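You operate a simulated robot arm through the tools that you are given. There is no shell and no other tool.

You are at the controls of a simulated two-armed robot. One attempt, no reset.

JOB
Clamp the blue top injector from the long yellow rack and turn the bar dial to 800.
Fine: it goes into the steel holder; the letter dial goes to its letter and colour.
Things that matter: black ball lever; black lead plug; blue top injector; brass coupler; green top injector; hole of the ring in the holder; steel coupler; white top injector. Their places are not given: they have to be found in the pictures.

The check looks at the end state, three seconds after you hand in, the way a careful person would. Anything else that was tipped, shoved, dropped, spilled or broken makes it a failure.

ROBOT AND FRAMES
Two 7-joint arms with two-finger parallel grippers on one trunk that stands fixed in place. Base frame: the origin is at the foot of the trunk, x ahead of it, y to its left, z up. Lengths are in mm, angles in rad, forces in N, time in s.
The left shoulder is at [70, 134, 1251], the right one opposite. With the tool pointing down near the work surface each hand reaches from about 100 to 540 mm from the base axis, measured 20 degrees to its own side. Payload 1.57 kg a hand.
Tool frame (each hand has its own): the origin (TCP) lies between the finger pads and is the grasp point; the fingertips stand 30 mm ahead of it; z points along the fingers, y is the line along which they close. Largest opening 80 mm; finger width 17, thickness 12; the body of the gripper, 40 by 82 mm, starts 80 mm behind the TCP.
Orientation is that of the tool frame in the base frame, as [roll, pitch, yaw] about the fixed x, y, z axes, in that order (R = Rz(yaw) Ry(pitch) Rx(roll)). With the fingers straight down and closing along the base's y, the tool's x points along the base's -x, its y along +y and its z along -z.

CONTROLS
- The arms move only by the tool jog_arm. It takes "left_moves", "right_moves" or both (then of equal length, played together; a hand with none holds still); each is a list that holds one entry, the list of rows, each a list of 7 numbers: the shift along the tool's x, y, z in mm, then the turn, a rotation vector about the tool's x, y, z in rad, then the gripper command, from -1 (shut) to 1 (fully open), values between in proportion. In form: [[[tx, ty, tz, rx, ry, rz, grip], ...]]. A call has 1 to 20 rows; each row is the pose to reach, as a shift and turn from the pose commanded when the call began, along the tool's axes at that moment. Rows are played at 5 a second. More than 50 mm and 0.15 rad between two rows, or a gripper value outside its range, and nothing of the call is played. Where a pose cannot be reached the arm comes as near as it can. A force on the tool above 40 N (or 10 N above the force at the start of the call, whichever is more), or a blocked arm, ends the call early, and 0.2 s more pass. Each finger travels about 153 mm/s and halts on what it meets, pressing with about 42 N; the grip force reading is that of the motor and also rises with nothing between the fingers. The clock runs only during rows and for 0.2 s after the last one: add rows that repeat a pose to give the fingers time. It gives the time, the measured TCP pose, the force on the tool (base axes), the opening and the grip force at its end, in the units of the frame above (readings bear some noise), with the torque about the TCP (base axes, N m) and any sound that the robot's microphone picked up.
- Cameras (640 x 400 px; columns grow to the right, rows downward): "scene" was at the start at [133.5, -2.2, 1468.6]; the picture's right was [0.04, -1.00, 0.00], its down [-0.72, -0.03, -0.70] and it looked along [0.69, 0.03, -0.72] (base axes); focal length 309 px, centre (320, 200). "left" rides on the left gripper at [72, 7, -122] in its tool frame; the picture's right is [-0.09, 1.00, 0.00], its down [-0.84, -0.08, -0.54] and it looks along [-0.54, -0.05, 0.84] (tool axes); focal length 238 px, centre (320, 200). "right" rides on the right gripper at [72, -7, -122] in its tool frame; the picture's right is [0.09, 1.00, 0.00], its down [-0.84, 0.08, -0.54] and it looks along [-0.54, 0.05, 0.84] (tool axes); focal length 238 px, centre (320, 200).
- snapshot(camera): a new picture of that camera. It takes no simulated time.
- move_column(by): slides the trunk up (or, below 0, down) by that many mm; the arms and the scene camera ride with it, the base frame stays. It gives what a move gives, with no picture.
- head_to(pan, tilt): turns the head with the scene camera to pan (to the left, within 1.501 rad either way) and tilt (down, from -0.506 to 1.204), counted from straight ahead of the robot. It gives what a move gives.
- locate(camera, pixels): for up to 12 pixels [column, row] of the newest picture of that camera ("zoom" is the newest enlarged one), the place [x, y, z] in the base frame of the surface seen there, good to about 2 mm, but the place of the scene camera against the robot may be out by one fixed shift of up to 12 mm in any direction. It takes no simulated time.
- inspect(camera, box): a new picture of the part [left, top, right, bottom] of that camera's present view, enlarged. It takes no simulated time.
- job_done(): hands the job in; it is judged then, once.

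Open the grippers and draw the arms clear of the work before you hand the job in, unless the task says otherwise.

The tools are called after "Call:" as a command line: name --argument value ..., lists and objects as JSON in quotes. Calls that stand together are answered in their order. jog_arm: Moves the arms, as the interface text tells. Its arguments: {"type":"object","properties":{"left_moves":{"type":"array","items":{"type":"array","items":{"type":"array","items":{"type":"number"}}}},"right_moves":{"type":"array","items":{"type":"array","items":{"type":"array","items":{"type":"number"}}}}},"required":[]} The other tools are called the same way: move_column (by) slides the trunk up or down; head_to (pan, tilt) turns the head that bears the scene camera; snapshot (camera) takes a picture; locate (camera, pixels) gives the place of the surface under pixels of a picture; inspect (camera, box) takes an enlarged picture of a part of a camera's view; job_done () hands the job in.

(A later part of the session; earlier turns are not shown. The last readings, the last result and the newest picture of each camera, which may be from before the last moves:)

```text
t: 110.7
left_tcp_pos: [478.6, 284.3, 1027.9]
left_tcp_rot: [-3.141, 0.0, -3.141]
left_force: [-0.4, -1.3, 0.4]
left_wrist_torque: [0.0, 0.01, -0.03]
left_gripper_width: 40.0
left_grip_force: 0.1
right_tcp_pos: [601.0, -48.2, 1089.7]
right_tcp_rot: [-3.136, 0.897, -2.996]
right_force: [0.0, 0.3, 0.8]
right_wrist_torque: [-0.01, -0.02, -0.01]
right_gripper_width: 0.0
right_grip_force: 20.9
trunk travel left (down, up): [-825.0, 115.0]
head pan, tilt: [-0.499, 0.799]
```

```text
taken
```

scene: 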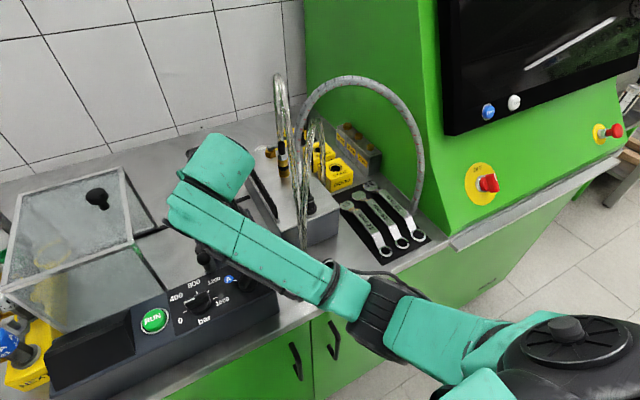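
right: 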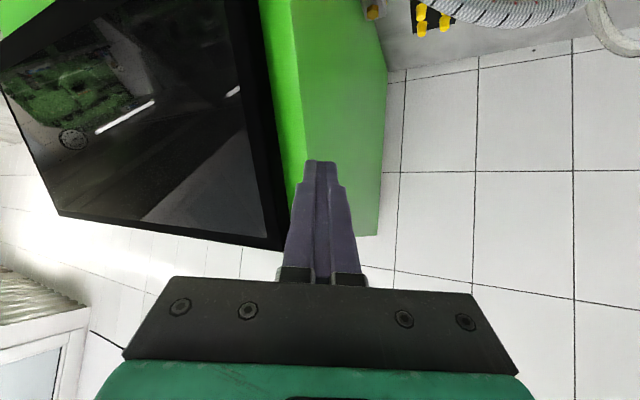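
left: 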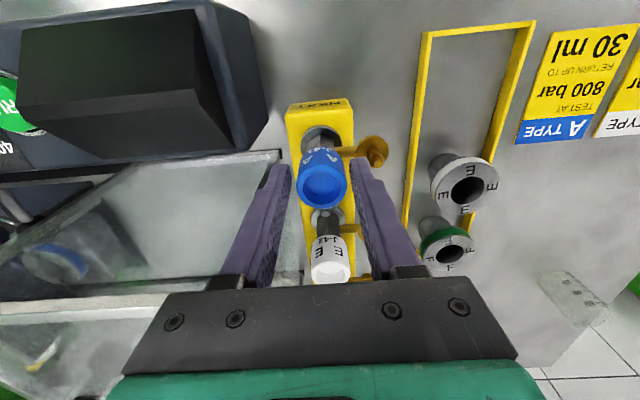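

The cap sits between the fingertips. I close the left gripper.

Call:
jog_arm --left_moves '[[[0, 0, 0, 0, 0, 0, -1], [0, 0, 0, 0, 0, 0, -1], [0, 0, 0, 0, 0, 0, -1], [0, 0, 0, 0, 0, 0, -1]]]'

Call:
inspect --camera "left" --box '[250, 90, 430, 300]'

```text
t: 111.7
left_tcp_pos: [479.2, 283.7, 1028.6]
left_tcp_rot: [-3.14, 0.001, -3.141]
left_force: [-0.9, 0.6, -0.1]
left_wrist_torque: [-0.01, 0.04, -0.01]
left_gripper_width: 31.8
left_grip_force: 40.1
right_tcp_pos: [598.9, -49.2, 1089.5]
right_tcp_rot: [-3.135, 0.899, -2.995]
right_force: [0.5, -0.4, -0.1]
right_wrist_torque: [-0.01, 0.03, -0.02]
right_gripper_width: 0.2
right_grip_force: 21.5
trunk travel left (down, up): [-825.0, 115.0]
head pan, tilt: [-0.499, 0.799]
```

```text
1.90 times, centred on (340, 195) of left
```

zoom: 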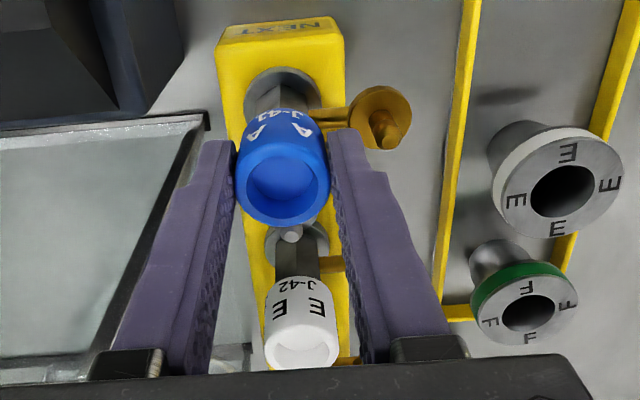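

The grip is firm (31.8 mm, 40 N). I lift the injector straight up by 20 mm first.

Call:
jog_arm --left_moves '[[[0, 0, -7, 0, 0, 0, -1], [0, 0, -14, 0, 0, 0, -1], [0, 0, -21, 0, 0, 0, -1], [0, 0, -28, 0, 0, 0, -1]]]'

Call:
snapshot --camera "left"

```text
t: 112.7
left_tcp_pos: [480.0, 284.2, 1057.4]
left_tcp_rot: [-3.141, -0.003, -3.142]
left_force: [0.0, -0.3, -2.4]
left_wrist_torque: [-0.01, 0.0, 0.01]
left_gripper_width: 31.6
left_grip_force: 39.9
right_tcp_pos: [601.6, -48.6, 1090.3]
right_tcp_rot: [-3.135, 0.898, -2.994]
right_force: [-0.6, 0.4, 0.3]
right_wrist_torque: [0.02, -0.01, -0.01]
right_gripper_width: 0.0
right_grip_force: 21.7
trunk travel left (down, up): [-825.0, 115.0]
head pan, tilt: [-0.499, 0.799]
```

```text
taken
```

left: 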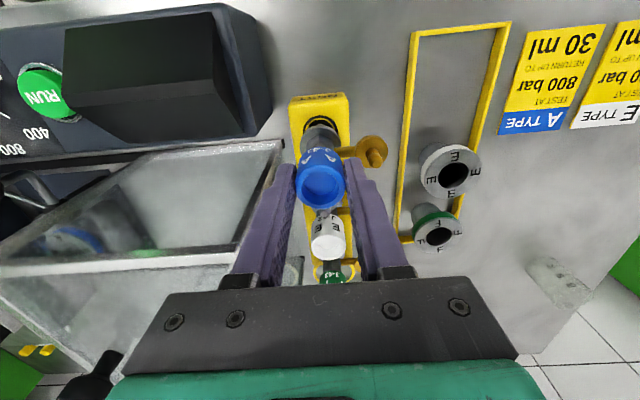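

The injector comes out freely (2.4 N load). I lift on to z≈1160 and look at its lower part with the scene camera.

Call:
jog_arm --left_moves '[[[0, 0, -17, 0, 0, 0, -1], [0, 0, -34, 0, 0, 0, -1], [0, 0, -51, 0, 0, 0, -1], [0, 0, -68, 0, 0, 0, -1], [0, 0, -85, 0, 0, 0, -1], [0, 0, -102, 0, 0, 0, -1], [0, 0, -102, 0, 0, 0, -1]]]'

Call:
head_to --pan 0.4 --tilt 0.7

Call:
snapshot --camera "scene"

Call:
inspect --camera "scene" --box '[220, 100, 420, 300]'

```text
t: 114.3
left_tcp_pos: [480.6, 284.0, 1157.5]
left_tcp_rot: [-3.141, 0.001, 3.141]
left_force: [0.4, 0.0, -3.6]
left_wrist_torque: [0.0, -0.03, -0.01]
left_gripper_width: 31.5
left_grip_force: 40.4
right_tcp_pos: [600.6, -49.5, 1090.1]
right_tcp_rot: [-3.135, 0.9, -2.995]
right_force: [0.5, -0.2, -0.3]
right_wrist_torque: [-0.01, -0.04, -0.01]
right_gripper_width: 0.0
right_grip_force: 21.0
trunk travel left (down, up): [-825.0, 115.0]
head pan, tilt: [-0.499, 0.799]
```

```text
t: 115.5
left_tcp_pos: [480.3, 283.4, 1156.9]
left_tcp_rot: [-3.139, -0.003, 3.141]
left_force: [0.0, -0.5, -3.4]
left_wrist_torque: [-0.03, 0.04, -0.01]
left_gripper_width: 31.7
left_grip_force: 40.5
right_tcp_pos: [600.0, -49.2, 1089.6]
right_tcp_rot: [-3.135, 0.899, -2.995]
right_force: [0.4, -0.2, 0.5]
right_wrist_torque: [0.01, 0.01, 0.0]
right_gripper_width: 0.2
right_grip_force: 21.1
trunk travel left (down, up): [-825.0, 115.0]
head pan, tilt: [0.4, 0.7]
```

```text
taken
```

scene: 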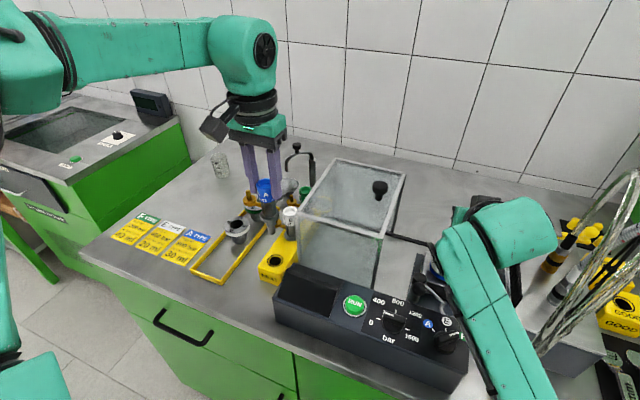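

```text
2.00 times, centred on (320, 200) of scene
```

zoom: 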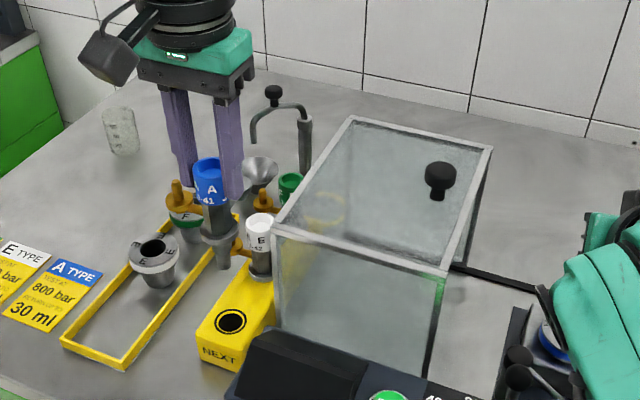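

The injector hangs cleanly from the left hand. I zoom to get the geometry of collar and nozzle.

Call:
inspect --camera "scene" --box '[235, 165, 305, 245]'

Call:
locate --camera "zoom" --pixels '[[265, 80], [275, 180], [270, 150], [255, 250], [280, 240], [262, 330], [262, 370], [215, 250], [130, 130], [330, 90], [240, 200], [285, 200]]'

```text
5.00 times, centred on (270, 205) of scene
```

zoom: 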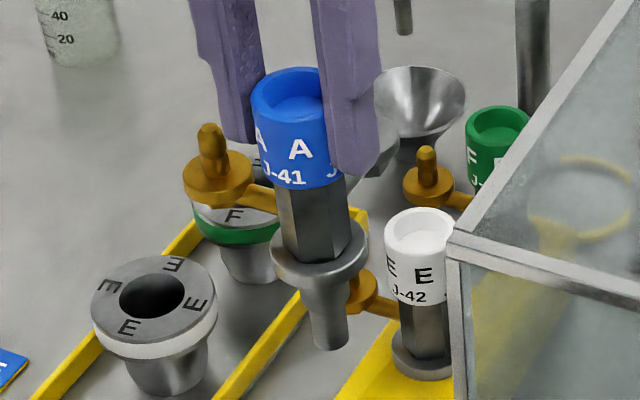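

```text
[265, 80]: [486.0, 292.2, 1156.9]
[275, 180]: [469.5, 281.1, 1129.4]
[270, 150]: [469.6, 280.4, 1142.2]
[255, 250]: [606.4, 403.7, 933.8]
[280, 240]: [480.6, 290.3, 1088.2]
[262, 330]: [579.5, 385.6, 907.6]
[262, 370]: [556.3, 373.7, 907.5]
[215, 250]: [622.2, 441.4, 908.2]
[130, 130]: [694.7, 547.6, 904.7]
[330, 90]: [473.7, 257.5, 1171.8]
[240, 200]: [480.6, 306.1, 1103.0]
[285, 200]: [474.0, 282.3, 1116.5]
```

I locate collar and nozzle-end points precisely.

Call:
locate --camera "zoom" --pixels '[[300, 95], [300, 185], [310, 252], [315, 268], [320, 285], [325, 300], [330, 335], [332, 346], [275, 255], [366, 245], [310, 330], [348, 330]]'

```text
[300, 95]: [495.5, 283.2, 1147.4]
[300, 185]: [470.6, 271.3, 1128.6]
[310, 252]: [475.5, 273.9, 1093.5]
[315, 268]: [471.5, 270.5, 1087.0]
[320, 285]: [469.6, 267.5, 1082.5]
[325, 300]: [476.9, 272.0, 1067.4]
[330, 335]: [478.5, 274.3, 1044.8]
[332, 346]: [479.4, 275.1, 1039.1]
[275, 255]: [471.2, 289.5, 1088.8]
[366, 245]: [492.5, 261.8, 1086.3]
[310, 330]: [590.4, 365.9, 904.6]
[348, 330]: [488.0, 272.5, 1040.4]
```

Nozzle end is ~124 mm below the cap top, collar seats 13 mm higher in the ring than in the rack. Now I bring the right hand to a pre-hand-over pose (410,-5,1158), heading 0.85, tilt 0.9 (wrist ~250 mm from its shoulder, safely reachable), while the left waits.

Call:
jog_arm --right_moves '[[[2, -4, -25, -0.039, 0, -0.031, -1], [4, -7, -50, -0.078, 0, -0.062, -1], [7, -11, -74, -0.117, 0, -0.093, -1], [11, -5, -96, -0.182, 0, -0.145, -1], [15, 1, -117, -0.248, 0, -0.197, -1], [19, 8, -138, -0.313, 0, -0.249, -1], [27, 20, -151, -0.378, 0, -0.3, -1], [35, 32, -164, -0.444, 0, -0.352, -1], [43, 45, -177, -0.509, 0, -0.404, -1]]]'

Call:
snapshot --camera "scene"

```text
t: 117.5
left_tcp_pos: [480.7, 283.3, 1159.0]
left_tcp_rot: [3.141, -0.001, 3.141]
left_force: [0.3, 0.5, -3.0]
left_wrist_torque: [0.01, -0.01, 0.0]
left_gripper_width: 31.6
left_grip_force: 40.5
right_tcp_pos: [431.8, -25.3, 1166.4]
right_tcp_rot: [-3.135, 0.896, -2.344]
right_force: [0.7, 0.6, -0.4]
right_wrist_torque: [-0.02, 0.0, 0.04]
right_gripper_width: 0.4
right_grip_force: 21.6
trunk travel left (down, up): [-825.0, 115.0]
head pan, tilt: [0.4, 0.7]
```

```text
taken
```

scene: 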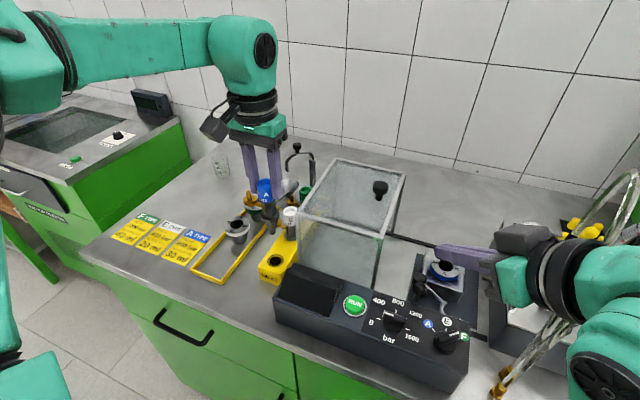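

Reached without limits. I test the engaged hand-over pose (444,33,1117), heading 0.85, while the left is still away.

Call:
jog_arm --right_moves '[[[2, 8, 17, -0.01, 0, -0.008, -1], [4, 16, 35, -0.02, 0, -0.016, -1], [5, 24, 52, -0.03, 0, -0.023, -1], [7, 32, 70, -0.039, 0, -0.031, -1], [7, 32, 70, -0.039, 0, -0.031, -1]]]'

Call:
snapshot --camera "scene"

```text
t: 118.7
left_tcp_pos: [479.8, 283.4, 1158.5]
left_tcp_rot: [3.141, -0.002, -3.141]
left_force: [-0.6, -0.7, -3.2]
left_wrist_torque: [0.01, 0.03, -0.01]
left_gripper_width: 31.6
left_grip_force: 40.2
right_tcp_pos: [445.6, 31.4, 1117.5]
right_tcp_rot: [-3.137, 0.897, -2.296]
right_force: [0.0, -0.2, -1.2]
right_wrist_torque: [-0.01, 0.03, 0.01]
right_gripper_width: 0.1
right_grip_force: 21.4
trunk travel left (down, up): [-825.0, 115.0]
head pan, tilt: [0.4, 0.7]
```

```text
taken
```

scene: 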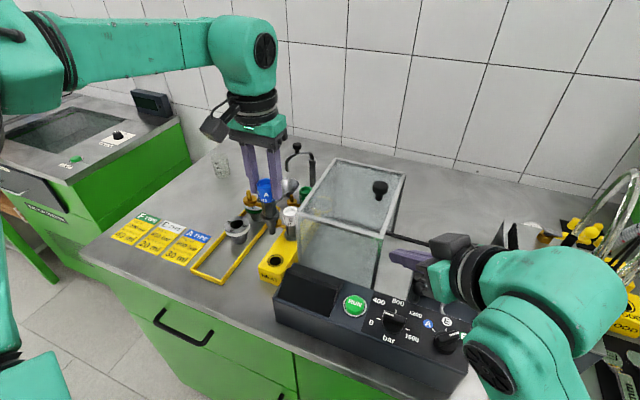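

Reachable too. I shift the test 36 mm further left, to (439,68,1117), which would make it easier for the left arm.

Call:
jog_arm --right_moves '[[[-7, 14, 9, 0, 0, 0, -1], [-14, 28, 18, 0, 0, 0, -1], [-14, 28, 18, 0, 0, 0, -1]]]'

```text
t: 119.5
left_tcp_pos: [480.4, 282.0, 1159.4]
left_tcp_rot: [-3.141, -0.002, -3.141]
left_force: [-0.2, -0.5, -2.4]
left_wrist_torque: [-0.01, 0.0, 0.0]
left_gripper_width: 31.8
left_grip_force: 40.1
right_tcp_pos: [437.9, 66.2, 1115.2]
right_tcp_rot: [-3.139, 0.896, -2.297]
right_force: [-0.1, 0.5, -0.5]
right_wrist_torque: [0.03, -0.02, -0.01]
right_gripper_width: 0.2
right_grip_force: 21.3
trunk travel left (down, up): [-825.0, 115.0]
head pan, tilt: [0.4, 0.7]
```

Also reachable at (438,66,1115). I retract the right hand 65 mm along its axis to (404,28,1171) and open it to 46 mm; then the left can bring the injector in.

Call:
jog_arm --right_moves '[[[-4, 0, -25, 0, 0, 0, -0.5], [-8, 0, -50, 0, 0, 0, 0], [-12, 0, -75, 0, 0, 0, 0.15], [-12, 0, -75, 0, 0, 0, 0.15]]]'

Call:
jog_arm --left_moves '[[[15, 0, -4, 0, 0, 0, -1], [30, 0, -8, 0, 0, 0, -1], [45, 0, -12, 0, 0, 0, -1], [58, 0, -15, 0, 0, 0, -1], [56, -25, -15, 0, 0, 0.06, -1], [54, -50, -15, 0, 0, 0.12, -1], [52, -75, -15, 0, 0, 0.18, -1], [50, -100, -15, 0, 0, 0.24, -1], [48, -123, -15, 0, 0, 0.3, -1], [48, -123, -15, 0, 0, 0.3, -1]]]'

Call:
snapshot --camera "scene"

```text
t: 120.5
left_tcp_pos: [480.8, 282.8, 1158.8]
left_tcp_rot: [-3.141, -0.003, -3.141]
left_force: [0.1, 0.2, -2.1]
left_wrist_torque: [-0.01, 0.08, -0.01]
left_gripper_width: 31.5
left_grip_force: 40.6
right_tcp_pos: [403.8, 28.0, 1174.6]
right_tcp_rot: [-3.137, 0.896, -2.297]
right_force: [-0.9, -0.1, -0.3]
right_wrist_torque: [0.0, 0.0, -0.01]
right_gripper_width: 46.2
right_grip_force: 0.1
trunk travel left (down, up): [-825.0, 115.0]
head pan, tilt: [0.4, 0.7]
```

```text
t: 122.7
left_tcp_pos: [432.1, 161.3, 1174.9]
left_tcp_rot: [-3.138, -0.001, 2.84]
left_force: [-0.5, 0.3, -3.4]
left_wrist_torque: [-0.02, 0.01, -0.03]
left_gripper_width: 31.6
left_grip_force: 40.6
right_tcp_pos: [405.4, 28.7, 1172.2]
right_tcp_rot: [-3.137, 0.897, -2.295]
right_force: [-0.2, 0.9, 0.8]
right_wrist_torque: [-0.04, 0.0, -0.02]
right_gripper_width: 46.3
right_grip_force: 0.0
trunk travel left (down, up): [-825.0, 115.0]
head pan, tilt: [0.4, 0.7]
```

```text
taken
```

scene: 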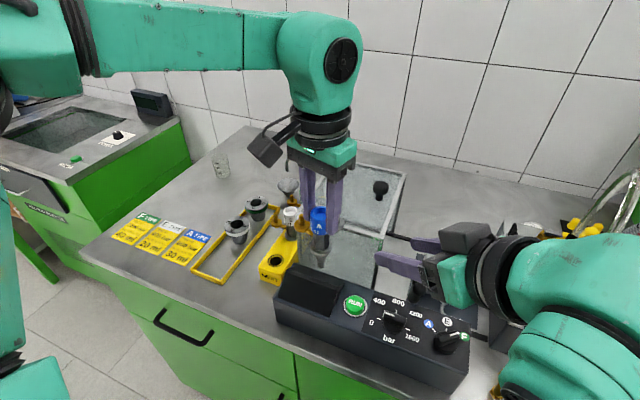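

Left at (432,161,1175) heading -0.30, right waiting open at (404,28,1173). I bring the injector on to (440,110,1170) with heading -0.5 in small steps.

Call:
jog_arm --left_moves '[[[-6, -12, 1, 0, 0, 0.05, -1], [-11, -23, 3, 0, 0, 0.1, -1], [-17, -35, 4, 0, 0, 0.15, -1], [-23, -46, 5, 0, 0, 0.2, -1], [-23, -46, 5, 0, 0, 0.2, -1]]]'

```text
t: 123.9
left_tcp_pos: [439.1, 109.8, 1169.5]
left_tcp_rot: [-3.139, 0.0, 2.641]
left_force: [0.2, 0.2, -3.0]
left_wrist_torque: [0.0, 0.02, 0.0]
left_gripper_width: 31.7
left_grip_force: 40.6
right_tcp_pos: [403.7, 29.2, 1173.8]
right_tcp_rot: [-3.137, 0.898, -2.295]
right_force: [0.2, -0.1, 0.6]
right_wrist_torque: [0.02, -0.02, 0.02]
right_gripper_width: 45.9
right_grip_force: 0.1
trunk travel left (down, up): [-825.0, 115.0]
head pan, tilt: [0.4, 0.7]
```

On target, no limits. Next small step: (442,92,1165), heading -0.54.

Call:
jog_arm --left_moves '[[[-6, -7, 2, 0, 0, 0.02, -1], [-11, -14, 5, 0, 0, 0.04, -1], [-11, -14, 5, 0, 0, 0.04, -1]]]'

```text
t: 124.7
left_tcp_pos: [443.0, 94.6, 1165.9]
left_tcp_rot: [-3.141, 0.002, 2.601]
left_force: [0.1, -0.4, -2.8]
left_wrist_torque: [0.01, 0.03, -0.02]
left_gripper_width: 31.7
left_grip_force: 40.2
right_tcp_pos: [403.4, 28.9, 1173.4]
right_tcp_rot: [-3.134, 0.896, -2.299]
right_force: [0.4, 0.2, -0.4]
right_wrist_torque: [0.02, 0.02, -0.01]
right_gripper_width: 45.8
right_grip_force: 0.1
trunk travel left (down, up): [-825.0, 115.0]
head pan, tilt: [0.4, 0.7]
```

Continuing: (444,75,1158), heading -0.58.

Call:
jog_arm --left_moves '[[[-5, -8, 4, 0, 0, 0.02, -1], [-11, -16, 8, 0, 0, 0.04, -1], [-11, -16, 8, 0, 0, 0.04, -1]]]'

Call:
snapshot --camera "right"

Call:
snapshot --camera "left"

```text
t: 125.5
left_tcp_pos: [440.1, 78.0, 1156.8]
left_tcp_rot: [-3.138, 0.001, 2.561]
left_force: [0.2, -0.4, -2.4]
left_wrist_torque: [0.0, 0.01, -0.01]
left_gripper_width: 31.7
left_grip_force: 40.6
left hand out of reach, approached as far as the arm can: row 2, 3
right_tcp_pos: [405.4, 28.0, 1172.9]
right_tcp_rot: [-3.137, 0.895, -2.296]
right_force: [0.2, -0.1, -0.3]
right_wrist_torque: [0.0, 0.0, 0.01]
right_gripper_width: 46.0
right_grip_force: 0.1
trunk travel left (down, up): [-825.0, 115.0]
head pan, tilt: [0.4, 0.7]
```

```text
taken
```

right: 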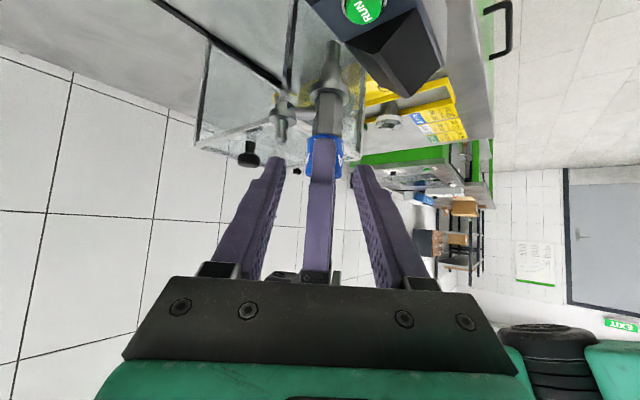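

```text
taken
```

left: 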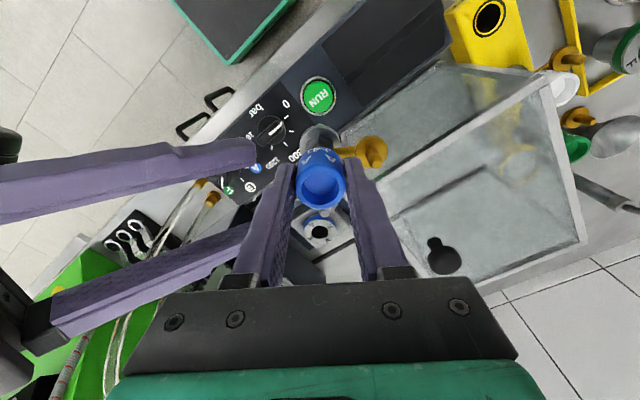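

The left arm is at its boundary here, (440,78,1157), so I hold it there. I check alignment from the right camera, where the left's rear finger and blue cap appear between the right fingers.

Call:
inspect --camera "right" --box '[240, 60, 400, 260]'

Call:
locate --camera "right" --pixels '[[311, 160], [340, 160], [312, 145], [338, 145], [325, 105], [322, 90], [321, 190], [282, 120], [325, 130]]'

Call:
locate --camera "left" --pixels '[[320, 205], [297, 185], [345, 185], [321, 165], [370, 155], [245, 160], [235, 250], [320, 190]]'

```text
2.00 times, centred on (320, 160) of right
```

zoom: 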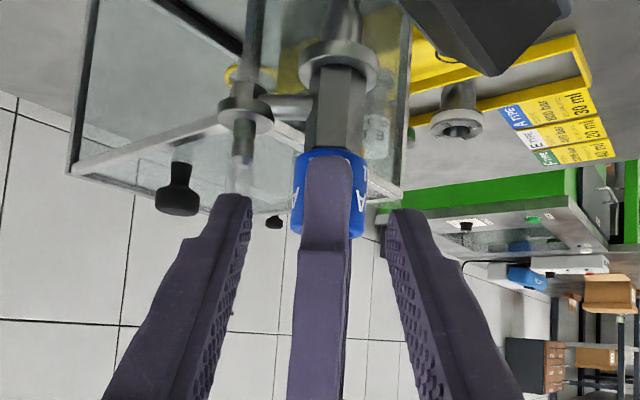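

```text
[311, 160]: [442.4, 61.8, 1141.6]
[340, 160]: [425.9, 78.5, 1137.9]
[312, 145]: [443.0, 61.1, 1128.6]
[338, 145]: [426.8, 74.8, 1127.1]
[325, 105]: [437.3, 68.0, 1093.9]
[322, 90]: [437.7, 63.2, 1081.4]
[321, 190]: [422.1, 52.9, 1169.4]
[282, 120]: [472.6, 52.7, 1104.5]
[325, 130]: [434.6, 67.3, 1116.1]
```

```text
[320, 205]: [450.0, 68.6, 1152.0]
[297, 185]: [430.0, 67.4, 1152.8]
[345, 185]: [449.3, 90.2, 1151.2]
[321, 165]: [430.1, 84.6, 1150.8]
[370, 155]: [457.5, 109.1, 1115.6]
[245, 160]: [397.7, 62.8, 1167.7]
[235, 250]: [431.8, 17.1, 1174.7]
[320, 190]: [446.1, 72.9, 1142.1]
```

Cap centre is (440,78), top z≈1152; it lies 6 mm left of the right hand's mid-plane. I shift the right hand by that amount, narrow to 42 mm, and advance along its axis.

Call:
jog_arm --right_moves '[[[-6, 3, 3, 0, 0, 0, 0.05], [-12, 6, 6, 0, 0, 0, 0.05], [-12, 6, 18, 0, 0, 0, 0.05], [-12, 6, 30, 0, 0, 0, 0.05], [-12, 6, 43, 0, 0, 0, 0.05], [-12, 6, 56, 0, 0, 0, 0.05], [-12, 6, 56, 0, 0, 0, 0.05]]]'

Call:
snapshot --camera "left"

Call:
inspect --camera "right" --box '[240, 60, 400, 260]'

```text
t: 127.1
left_tcp_pos: [440.8, 77.6, 1156.6]
left_tcp_rot: [-3.14, 0.001, 2.561]
left_force: [0.5, 0.0, -3.2]
left_wrist_torque: [0.0, 0.03, -0.01]
left_gripper_width: 31.5
left_grip_force: 40.3
right_tcp_pos: [433.2, 71.4, 1147.3]
right_tcp_rot: [-3.137, 0.896, -2.297]
right_force: [0.3, -0.2, 0.8]
right_wrist_torque: [-0.02, 0.0, 0.01]
right_gripper_width: 42.1
right_grip_force: 0.1
trunk travel left (down, up): [-825.0, 115.0]
head pan, tilt: [0.4, 0.7]
```

```text
taken
```

left: 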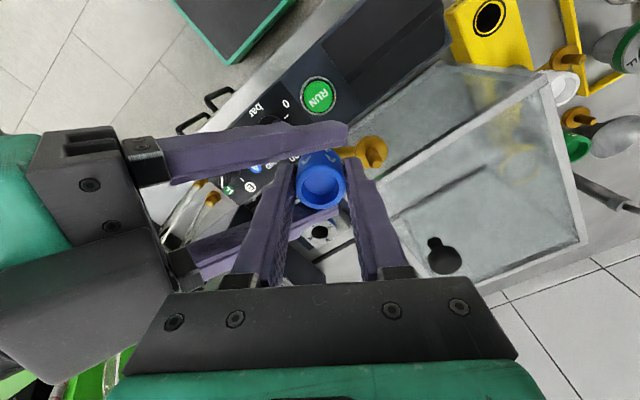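

```text
2.00 times, centred on (320, 160) of right
```

zoom: 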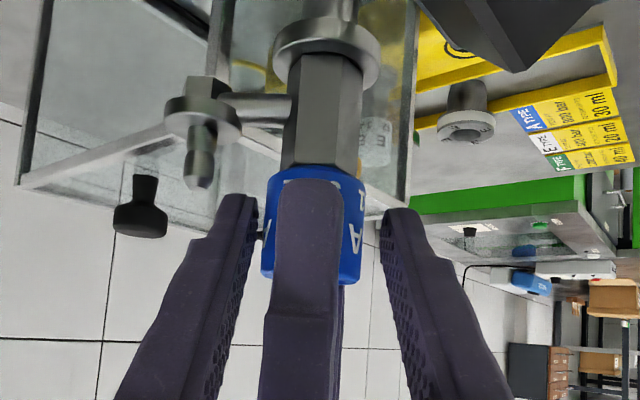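

The right fingers straddle the cap with no contact. I close the right gripper gently to contact while both hands hold still.

Call:
jog_arm --right_moves '[[[0, 0, 0, 0, 0, 0, 0], [0, 0, 0, 0, 0, 0, -0.08], [0, 0, 0, 0, 0, 0, -0.14], [0, 0, 0, 0, 0, 0, -0.18], [0, 0, 0, 0, 0, 0, -0.18]]]'

```text
t: 128.3
left_tcp_pos: [440.1, 77.1, 1156.5]
left_tcp_rot: [-3.138, 0.0, 2.56]
left_force: [-2.9, 1.6, -3.3]
left_wrist_torque: [0.0, 0.01, -0.05]
left_gripper_width: 31.5
left_grip_force: 40.4
right_tcp_pos: [432.4, 68.2, 1147.3]
right_tcp_rot: [-3.136, 0.897, -2.3]
right_force: [2.9, -2.2, -0.5]
right_wrist_torque: [-0.02, 0.02, -0.04]
right_gripper_width: 35.6
right_grip_force: 1.4
trunk travel left (down, up): [-825.0, 115.0]
head pan, tilt: [0.4, 0.7]
```

One finger touches first (reaction ≈3.6 N along -y of the tool), so I shift the right hand 2 mm that way and then close fully.

Call:
jog_arm --right_moves '[[[0, -1, 0, 0, 0, 0, -0.18], [0, -2, 0, 0, 0, 0, -0.18], [0, -2, 0, 0, 0, 0, -0.3], [0, -2, 0, 0, 0, 0, -0.3]]]'

```text
t: 129.3
left_tcp_pos: [440.1, 78.2, 1156.2]
left_tcp_rot: [-3.139, 0.002, 2.562]
left_force: [1.8, 1.8, -4.8]
left_wrist_torque: [-0.01, 0.0, 0.14]
left_gripper_width: 31.7
left_grip_force: 40.0
right_tcp_pos: [435.0, 68.7, 1146.9]
right_tcp_rot: [-3.138, 0.897, -2.297]
right_force: [-2.7, -1.6, 1.2]
right_wrist_torque: [0.0, 0.02, -0.11]
right_gripper_width: 31.3
right_grip_force: 40.0
trunk travel left (down, up): [-825.0, 115.0]
head pan, tilt: [0.4, 0.7]
```

Both hands hold the cap with small net forces. I set the right grip fully shut, then open the left to 44 mm.

Call:
jog_arm --right_moves '[[[0, 0, 0, 0, 0, 0, -1], [0, 0, 0, 0, 0, 0, -1], [0, 0, 0, 0, 0, 0, -1]]]'

Call:
jog_arm --left_moves '[[[0, 0, 0, 0, 0, 0, -0.1], [0, 0, 0, 0, 0, 0, 0.1], [0, 0, 0, 0, 0, 0, 0.1]]]'

Call:
snapshot --camera "left"

```text
t: 130.1
left_tcp_pos: [440.5, 78.4, 1157.1]
left_tcp_rot: [-3.138, 0.002, 2.563]
left_force: [3.5, 2.7, -6.0]
left_wrist_torque: [-0.02, -0.1, 0.17]
left_gripper_width: 31.5
left_grip_force: 39.9
right_tcp_pos: [435.3, 70.1, 1147.2]
right_tcp_rot: [-3.137, 0.896, -2.297]
right_force: [-4.3, -1.7, 2.4]
right_wrist_torque: [0.06, 0.08, -0.1]
right_gripper_width: 31.2
right_grip_force: 40.2
trunk travel left (down, up): [-825.0, 115.0]
head pan, tilt: [0.4, 0.7]
```

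```text
t: 130.9
left_tcp_pos: [438.7, 77.5, 1156.8]
left_tcp_rot: [-3.14, 0.001, 2.562]
left_force: [-0.3, 0.0, -0.3]
left_wrist_torque: [0.0, 0.01, -0.01]
left_gripper_width: 44.0
left_grip_force: 0.0
right_tcp_pos: [435.7, 69.0, 1147.1]
right_tcp_rot: [-3.139, 0.896, -2.297]
right_force: [0.0, 0.5, -0.8]
right_wrist_torque: [-0.01, 0.03, 0.01]
right_gripper_width: 31.4
right_grip_force: 39.8
trunk travel left (down, up): [-825.0, 115.0]
head pan, tilt: [0.4, 0.7]
```

```text
taken
```

left: 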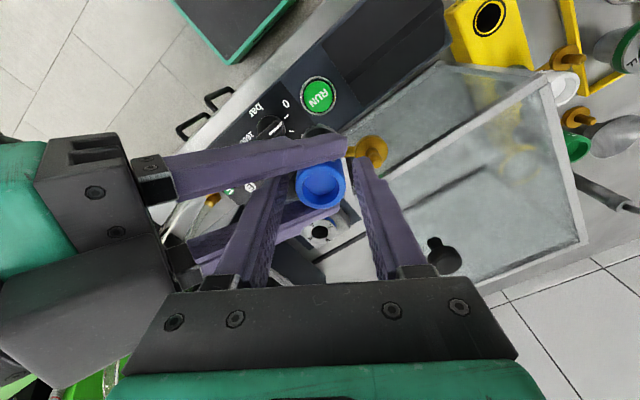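

The right hand alone holds the injector. I raise the left straight up in small steps, checking it stays on line.

Call:
jog_arm --left_moves '[[[0, 0, -8, 0, 0, 0, 0.1], [0, 0, -16, 0, 0, 0, 0.1], [0, 0, -24, 0, 0, 0, 0.1]]]'

```text
t: 131.7
left_tcp_pos: [439.6, 80.2, 1178.3]
left_tcp_rot: [-3.138, 0.001, 2.562]
left_force: [-0.3, -0.3, -0.6]
left_wrist_torque: [0.02, 0.02, 0.04]
left_gripper_width: 44.0
left_grip_force: 0.0
left hand out of reach, approached as far as the arm can: row 3
right_tcp_pos: [434.2, 69.1, 1147.7]
right_tcp_rot: [-3.138, 0.897, -2.297]
right_force: [-0.7, -0.2, -0.7]
right_wrist_torque: [-0.01, 0.03, 0.01]
right_gripper_width: 31.2
right_grip_force: 39.6
trunk travel left (down, up): [-825.0, 115.0]
head pan, tilt: [0.4, 0.7]
```

The left's vertical range ends here (1178). I shift both hands together by (-22,+12) mm while lowering the right 20 mm, which separates them vertically and brings the left back inside its range.

Call:
jog_arm --left_moves '[[[6, 0, 0, 0, 0, 0, 0.1], [12, -1, 0, 0, 0, 0, 0.1], [19, -1, 0, 0, 0, 0, 0.1], [25, -2, 0, 0, 0, 0, 0.1], [25, -2, 0, 0, 0, 0, 0.1]]]' --right_moves '[[[5, 6, 2, 0, 0, 0, -1], [10, 12, 4, 0, 0, 0, -1], [14, 18, 6, 0, 0, 0, -1], [19, 24, 8, 0, 0, 0, -1], [19, 24, 8, 0, 0, 0, -1]]]'

Call:
snapshot --camera "left"

```text
t: 132.9
left_tcp_pos: [418.5, 92.2, 1180.0]
left_tcp_rot: [-3.139, 0.001, 2.562]
left_force: [-0.1, 0.6, 0.0]
left_wrist_torque: [0.0, 0.02, 0.02]
left_gripper_width: 44.0
left_grip_force: 0.1
right_tcp_pos: [414.0, 80.6, 1127.5]
right_tcp_rot: [-3.137, 0.897, -2.296]
right_force: [0.1, -0.3, 0.0]
right_wrist_torque: [0.02, 0.0, -0.01]
right_gripper_width: 31.2
right_grip_force: 40.1
trunk travel left (down, up): [-825.0, 115.0]
head pan, tilt: [0.4, 0.7]
```

```text
taken
```

left: 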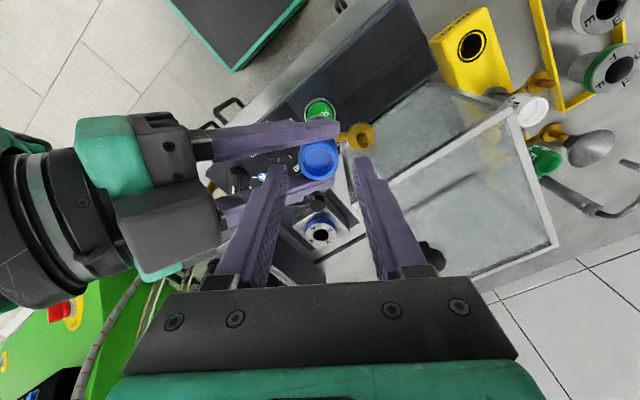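

The left fingers now stand above the cap. I raise the left further by 30 mm.

Call:
jog_arm --left_moves '[[[0, 0, -10, 0, 0, 0, 0.1], [0, 0, -20, 0, 0, 0, 0.1], [0, 0, -30, 0, 0, 0, 0.1]]]'

```text
t: 133.7
left_tcp_pos: [417.2, 90.8, 1210.7]
left_tcp_rot: [-3.14, 0.0, 2.561]
left_force: [-0.5, -0.6, 0.1]
left_wrist_torque: [0.0, -0.02, 0.0]
left_gripper_width: 44.0
left_grip_force: 0.0
right_tcp_pos: [412.4, 82.1, 1127.0]
right_tcp_rot: [-3.137, 0.898, -2.298]
right_force: [0.5, 1.0, 0.0]
right_wrist_torque: [-0.03, 0.04, -0.01]
right_gripper_width: 31.1
right_grip_force: 40.3
trunk travel left (down, up): [-825.0, 115.0]
head pan, tilt: [0.4, 0.7]
```

Clear. I move the left hand away to about (382,200,1215) and unwind its heading to 0.

Call:
jog_arm --left_moves '[[[15, 12, -1, 0, 0, -0.05, 0.1], [30, 24, -2, 0, 0, -0.15, 0.1], [45, 36, -3, 0, 0, -0.25, 0.1], [60, 49, -4, 0, 0, -0.36, 0.1], [75, 61, -5, 0, 0, -0.47, 0.1], [90, 73, -5, 0, 0, -0.58, 0.1], [90, 73, -5, 0, 0, -0.58, 0.1]]]'

Call:
head_to --pan 0.05 --tilt 0.75

Call:
snapshot --camera "scene"

Call:
snapshot --camera "right"

```text
t: 135.3
left_tcp_pos: [382.2, 202.5, 1215.3]
left_tcp_rot: [-3.141, -0.001, 3.141]
left_force: [0.4, -0.5, -0.9]
left_wrist_torque: [-0.03, 0.0, 0.0]
left_gripper_width: 44.0
left_grip_force: 0.1
right_tcp_pos: [413.5, 80.2, 1127.9]
right_tcp_rot: [-3.138, 0.896, -2.298]
right_force: [1.2, -0.6, -0.4]
right_wrist_torque: [-0.03, 0.05, -0.01]
right_gripper_width: 31.2
right_grip_force: 39.8
trunk travel left (down, up): [-825.0, 115.0]
head pan, tilt: [0.4, 0.7]
```

```text
t: 136.1
left_tcp_pos: [381.9, 203.5, 1213.7]
left_tcp_rot: [3.141, -0.003, -3.141]
left_force: [-0.2, 0.3, 0.2]
left_wrist_torque: [-0.02, 0.02, -0.04]
left_gripper_width: 44.0
left_grip_force: 0.0
right_tcp_pos: [413.8, 81.2, 1127.5]
right_tcp_rot: [-3.139, 0.897, -2.297]
right_force: [-0.9, -0.4, -0.4]
right_wrist_torque: [-0.04, 0.03, 0.0]
right_gripper_width: 31.0
right_grip_force: 39.5
trunk travel left (down, up): [-825.0, 115.0]
head pan, tilt: [0.051, 0.75]
```

```text
taken
```

scene: 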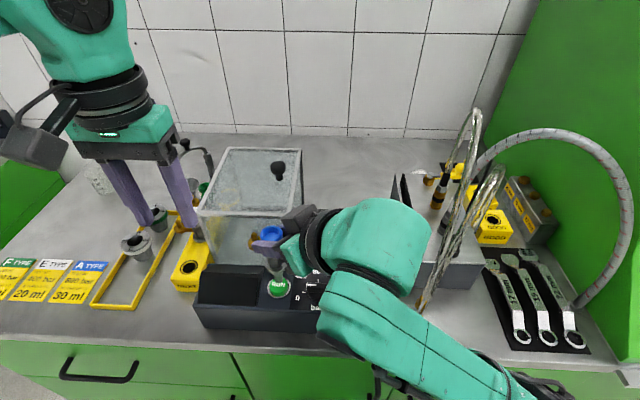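

```text
taken
```

right: 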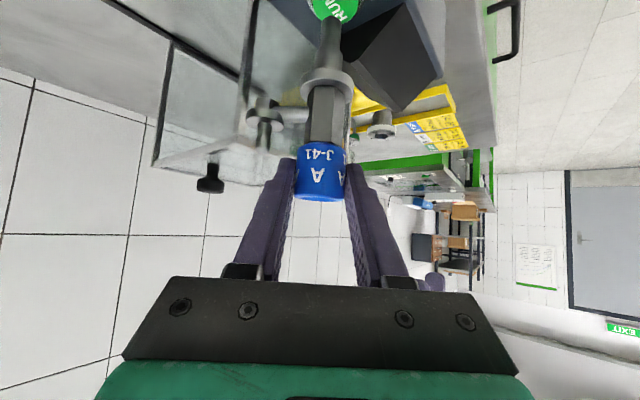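

The hand-over worked: the right hand holds the cap. I check that the injector hangs vertical.

Call:
inspect --camera "right" --box '[240, 0, 400, 220]'

Call:
locate --camera "right" --pixels '[[320, 195], [320, 150], [324, 125], [325, 100], [327, 84], [329, 70], [331, 40], [299, 170], [343, 170], [265, 110], [263, 135]]'

Call:
inspect --camera "scene" --box '[200, 190, 350, 310]'

```text
1.82 times, centred on (320, 110) of right
```

zoom: 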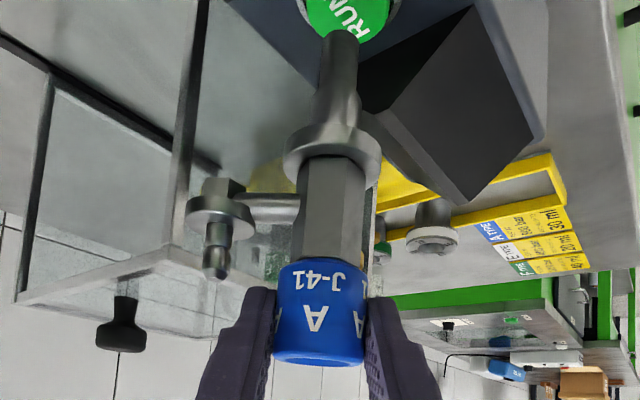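

```text
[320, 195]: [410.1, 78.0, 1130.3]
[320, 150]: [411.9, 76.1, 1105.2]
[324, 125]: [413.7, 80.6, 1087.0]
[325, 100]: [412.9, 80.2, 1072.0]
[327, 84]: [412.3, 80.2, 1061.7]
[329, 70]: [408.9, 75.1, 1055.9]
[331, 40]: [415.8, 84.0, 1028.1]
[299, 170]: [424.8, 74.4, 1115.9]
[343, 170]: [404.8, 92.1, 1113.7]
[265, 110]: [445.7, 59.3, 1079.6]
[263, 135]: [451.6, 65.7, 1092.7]
```

```text
3.33 times, centred on (275, 250) of scene
```

zoom: 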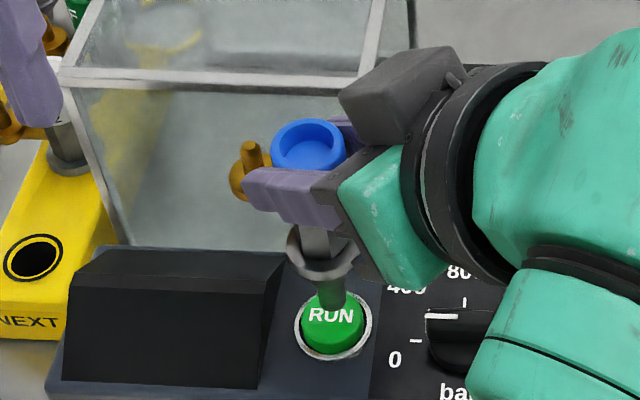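

The injector is vertical. Its nozzle hangs over the RUN button, so I first raise it 38 mm, then carry it to the right along the tested route up to (480,-60,1160).

Call:
jog_arm --right_moves '[[[-15, 0, -12, 0, 0, 0, -1], [-30, 0, -24, 0, 0, 0, -1], [-18, -15, -41, 0, 0, 0, -1], [-5, -29, -58, 0, 0, 0, -1], [0, -48, -64, 0.012, 0, 0.009, -1], [6, -66, -70, 0.023, 0, 0.019, -1], [12, -84, -76, 0.035, 0, 0.028, -1], [12, -104, -74, 0.1, 0, 0.08, -1], [13, -124, -71, 0.165, 0, 0.132, -1], [13, -143, -68, 0.23, 0, 0.184, -1], [13, -143, -68, 0.23, 0, 0.184, -1]]]'

Call:
snapshot --camera "scene"

```text
t: 138.5
left_tcp_pos: [382.2, 201.9, 1215.3]
left_tcp_rot: [3.141, -0.003, -3.14]
left_force: [1.0, 0.5, -0.5]
left_wrist_torque: [0.0, 0.0, 0.0]
left_gripper_width: 44.1
left_grip_force: 0.0
right_tcp_pos: [479.3, -59.9, 1160.3]
right_tcp_rot: [-3.137, 0.897, -2.593]
right_force: [0.2, 0.7, -2.8]
right_wrist_torque: [0.01, 0.02, 0.0]
right_gripper_width: 31.0
right_grip_force: 39.4
trunk travel left (down, up): [-825.0, 115.0]
head pan, tilt: [0.051, 0.75]
```

```text
taken
```

scene: 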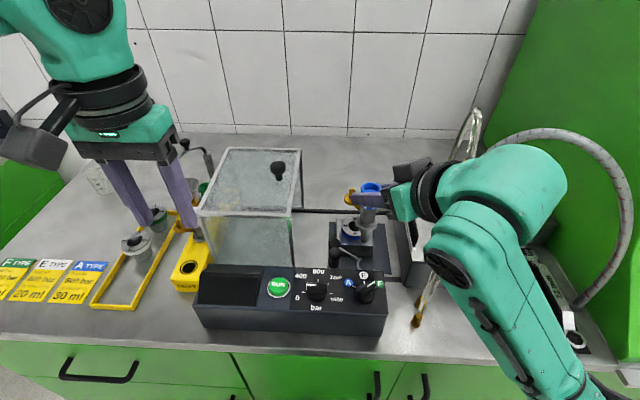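

Arrived at (479,-60,1160) holding the injector (2.8 N). I continue over the holder to (591,-51,1150), heading 0.15.

Call:
jog_arm --right_moves '[[[-9, -13, 14, 0.065, 0, 0.052, -1], [-17, -26, 27, 0.13, 0, 0.104, -1], [-26, -39, 40, 0.195, 0, 0.156, -1], [-35, -43, 55, 0.234, 0, 0.187, -1], [-45, -47, 70, 0.273, 0, 0.218, -1], [-54, -50, 85, 0.313, 0, 0.25, -1], [-54, -50, 85, 0.313, 0, 0.25, -1]]]'

Call:
snapshot --camera "right"

Call:
snapshot --camera "scene"

```text
t: 140.1
left_tcp_pos: [382.1, 202.5, 1215.1]
left_tcp_rot: [-3.142, -0.003, 3.141]
left_force: [-0.4, -0.1, 1.0]
left_wrist_torque: [0.01, -0.02, 0.01]
left_gripper_width: 43.9
left_grip_force: 0.1
right_tcp_pos: [593.0, -50.0, 1150.1]
right_tcp_rot: [-3.138, 0.899, -2.993]
right_force: [-1.1, 0.7, -3.1]
right_wrist_torque: [-0.01, 0.02, -0.03]
right_gripper_width: 31.1
right_grip_force: 40.2
trunk travel left (down, up): [-825.0, 115.0]
head pan, tilt: [0.051, 0.75]
```

```text
taken
```

right: 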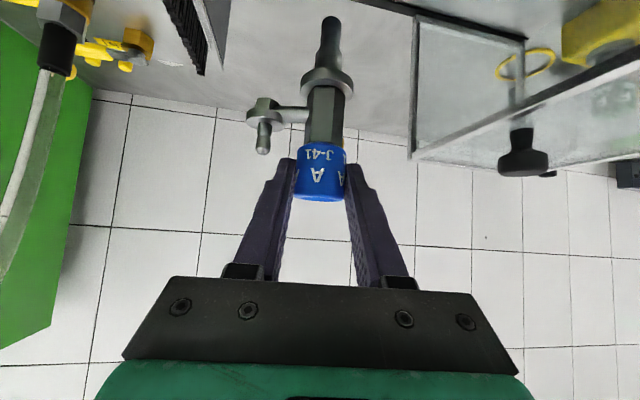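

```text
taken
```

scene: 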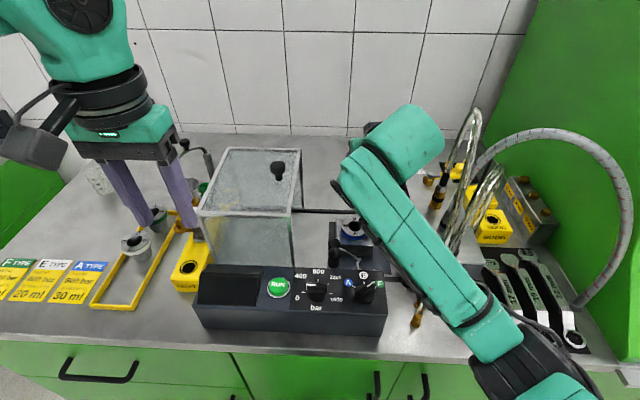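

The injector is above the holder. I measure its nozzle/collar position from the right camera to align with the ring centre (600.2,-49.2).

Call:
inspect --camera "right" --box '[230, 0, 420, 220]'

Call:
locate --camera "right" --pixels '[[331, 22], [323, 35], [338, 35], [303, 80], [352, 85], [327, 75], [325, 95], [310, 110], [340, 112], [298, 160], [345, 163], [321, 195]]'

```text
1.82 times, centred on (325, 110) of right
```

zoom: 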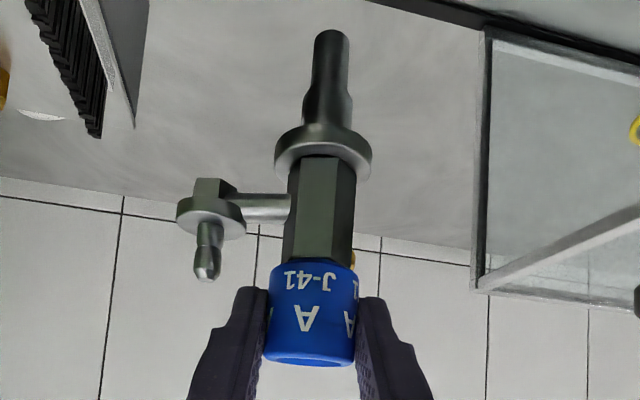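

```text
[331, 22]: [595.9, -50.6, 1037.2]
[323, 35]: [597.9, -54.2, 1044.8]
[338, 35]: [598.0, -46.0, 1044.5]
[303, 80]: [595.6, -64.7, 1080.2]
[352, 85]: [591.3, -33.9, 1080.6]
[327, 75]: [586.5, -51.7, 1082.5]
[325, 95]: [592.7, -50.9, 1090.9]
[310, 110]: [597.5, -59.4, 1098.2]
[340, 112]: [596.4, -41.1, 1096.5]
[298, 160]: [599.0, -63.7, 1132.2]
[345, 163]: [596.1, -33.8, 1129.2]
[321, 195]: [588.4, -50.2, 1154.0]
```

The injector axis is at about (602.5,-49.8), nozzle end at z≈1037. I correct x by -2 mm and lower until the nozzle is ~10 mm above the ring, then look again.

Call:
jog_arm --right_moves '[[[11, 0, 8, 0, 0, 0, -1], [22, 0, 16, 0, 0, 0, -1], [33, 0, 24, 0, 0, 0, -1], [44, 0, 32, 0, 0, 0, -1], [54, 0, 41, 0, 0, 0, -1], [54, 0, 41, 0, 0, 0, -1]]]'

Call:
inspect --camera "right" --box '[220, 0, 440, 200]'

Call:
locate --camera "zoom" --pixels '[[320, 5], [290, 60], [350, 60], [318, 30], [260, 15], [390, 15]]'

```text
t: 141.5
left_tcp_pos: [382.9, 202.4, 1215.3]
left_tcp_rot: [3.141, -0.002, 3.141]
left_force: [-0.2, -0.1, -0.2]
left_wrist_torque: [0.01, 0.0, -0.01]
left_gripper_width: 44.2
left_grip_force: 0.2
right_tcp_pos: [590.3, -51.8, 1081.5]
right_tcp_rot: [-3.14, 0.899, -2.993]
right_force: [0.5, 0.6, -2.9]
right_wrist_torque: [0.02, 0.01, 0.02]
right_gripper_width: 31.3
right_grip_force: 39.9
trunk travel left (down, up): [-825.0, 115.0]
head pan, tilt: [0.051, 0.75]
```

```text
2.00 times, centred on (330, 100) of right
```

zoom: 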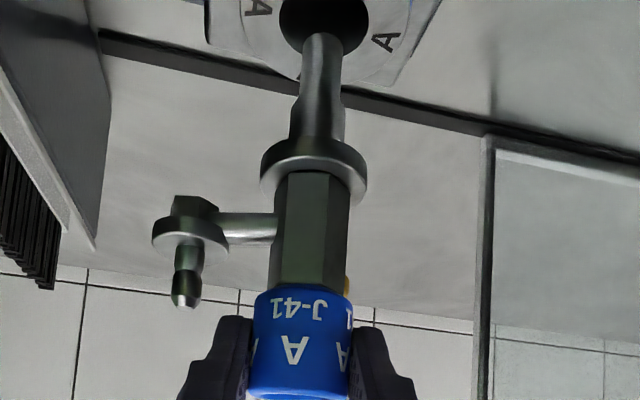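

```text
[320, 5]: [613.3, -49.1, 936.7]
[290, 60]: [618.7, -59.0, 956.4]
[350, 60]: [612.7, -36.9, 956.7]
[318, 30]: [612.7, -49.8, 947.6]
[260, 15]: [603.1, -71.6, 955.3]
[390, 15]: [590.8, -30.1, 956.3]
```

Laterally the nozzle is centred on the hole. I locate nozzle points near its end to check the fore–aft alignment.

Call:
locate --camera "zoom" --pixels '[[322, 45], [322, 60], [321, 80], [305, 60], [338, 60], [295, 130], [345, 130], [318, 120], [262, 165], [365, 172], [313, 155], [324, 36]]'

```text
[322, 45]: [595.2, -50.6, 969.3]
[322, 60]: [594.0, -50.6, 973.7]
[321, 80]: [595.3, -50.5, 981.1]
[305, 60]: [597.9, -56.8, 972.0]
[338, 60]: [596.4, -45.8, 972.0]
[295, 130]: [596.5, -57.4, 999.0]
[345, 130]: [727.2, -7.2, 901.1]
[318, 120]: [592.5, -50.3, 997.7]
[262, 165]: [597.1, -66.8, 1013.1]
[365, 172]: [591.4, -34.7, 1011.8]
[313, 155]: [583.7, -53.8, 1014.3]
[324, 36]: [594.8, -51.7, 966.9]
```

Nozzle axis is about (601.3,-51); I shift (-1,+1.5) and descend 44 mm, leaving a few mm before the collar seats.

Call:
jog_arm --right_moves '[[[1, 2, 0, 0, 0, 0, -1], [10, 2, 7, 0, 0, 0, -1], [18, 2, 13, 0, 0, 0, -1], [27, 2, 20, 0, 0, 0, -1], [35, 2, 27, 0, 0, 0, -1], [35, 2, 27, 0, 0, 0, -1]]]'

Call:
inspect --camera "right" --box '[220, 0, 440, 200]'

```text
t: 142.9
left_tcp_pos: [383.0, 202.1, 1215.6]
left_tcp_rot: [-3.14, -0.002, -3.142]
left_force: [0.2, 0.0, 0.2]
left_wrist_torque: [-0.04, -0.03, 0.02]
left_gripper_width: 44.0
left_grip_force: 0.1
right_tcp_pos: [587.7, -49.9, 1037.7]
right_tcp_rot: [-3.139, 0.899, -2.993]
right_force: [-0.1, -0.7, -2.1]
right_wrist_torque: [-0.02, 0.04, -0.02]
right_gripper_width: 30.8
right_grip_force: 39.5
trunk travel left (down, up): [-825.0, 115.0]
head pan, tilt: [0.051, 0.75]
```

```text
2.00 times, centred on (330, 100) of right
```

zoom: 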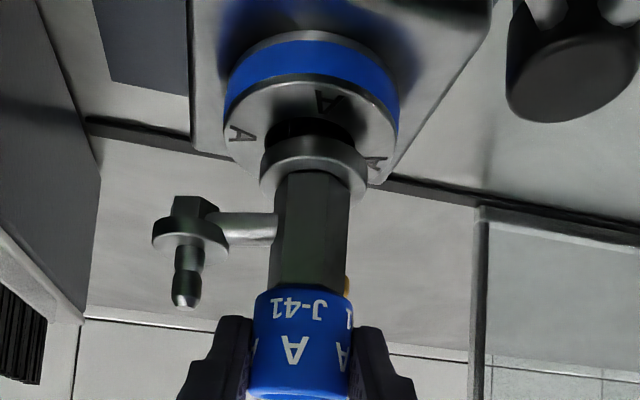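

The nozzle is in the hole with no side force and the collar is centred a few mm above the ring. I lower in 2 mm steps, checking force.

Call:
jog_arm --right_moves '[[[1.6, 0, 1.2, 0, 0, 0, -1], [3.1, 0, 2.5, 0, 0, 0, -1], [3.1, 0, 2.5, 0, 0, 0, -1]]]'

Call:
jog_arm --right_moves '[[[1.6, 0, 1.2, 0, 0, 0, -1], [1.6, 0, 1.2, 0, 0, 0, -1]]]'

```text
t: 143.7
left_tcp_pos: [382.7, 202.0, 1215.3]
left_tcp_rot: [-3.141, -0.001, -3.141]
left_force: [0.4, 0.9, 0.1]
left_wrist_torque: [0.05, -0.02, -0.01]
left_gripper_width: 43.7
left_grip_force: 0.0
right_tcp_pos: [588.4, -50.3, 1034.4]
right_tcp_rot: [-3.137, 0.899, -2.993]
right_force: [-0.1, -0.7, -3.5]
right_wrist_torque: [-0.01, 0.03, 0.0]
right_gripper_width: 31.0
right_grip_force: 39.8
trunk travel left (down, up): [-825.0, 115.0]
head pan, tilt: [0.051, 0.75]
```

```text
t: 144.3
left_tcp_pos: [382.7, 202.6, 1214.8]
left_tcp_rot: [3.14, -0.001, -3.141]
left_force: [0.3, -0.2, 0.2]
left_wrist_torque: [-0.01, -0.03, -0.01]
left_gripper_width: 44.1
left_grip_force: 0.1
right_tcp_pos: [587.1, -49.6, 1032.4]
right_tcp_rot: [-3.138, 0.898, -2.994]
right_force: [0.8, -0.3, -3.3]
right_wrist_torque: [-0.02, 0.05, -0.01]
right_gripper_width: 30.9
right_grip_force: 40.4
trunk travel left (down, up): [-825.0, 115.0]
head pan, tilt: [0.051, 0.75]
```

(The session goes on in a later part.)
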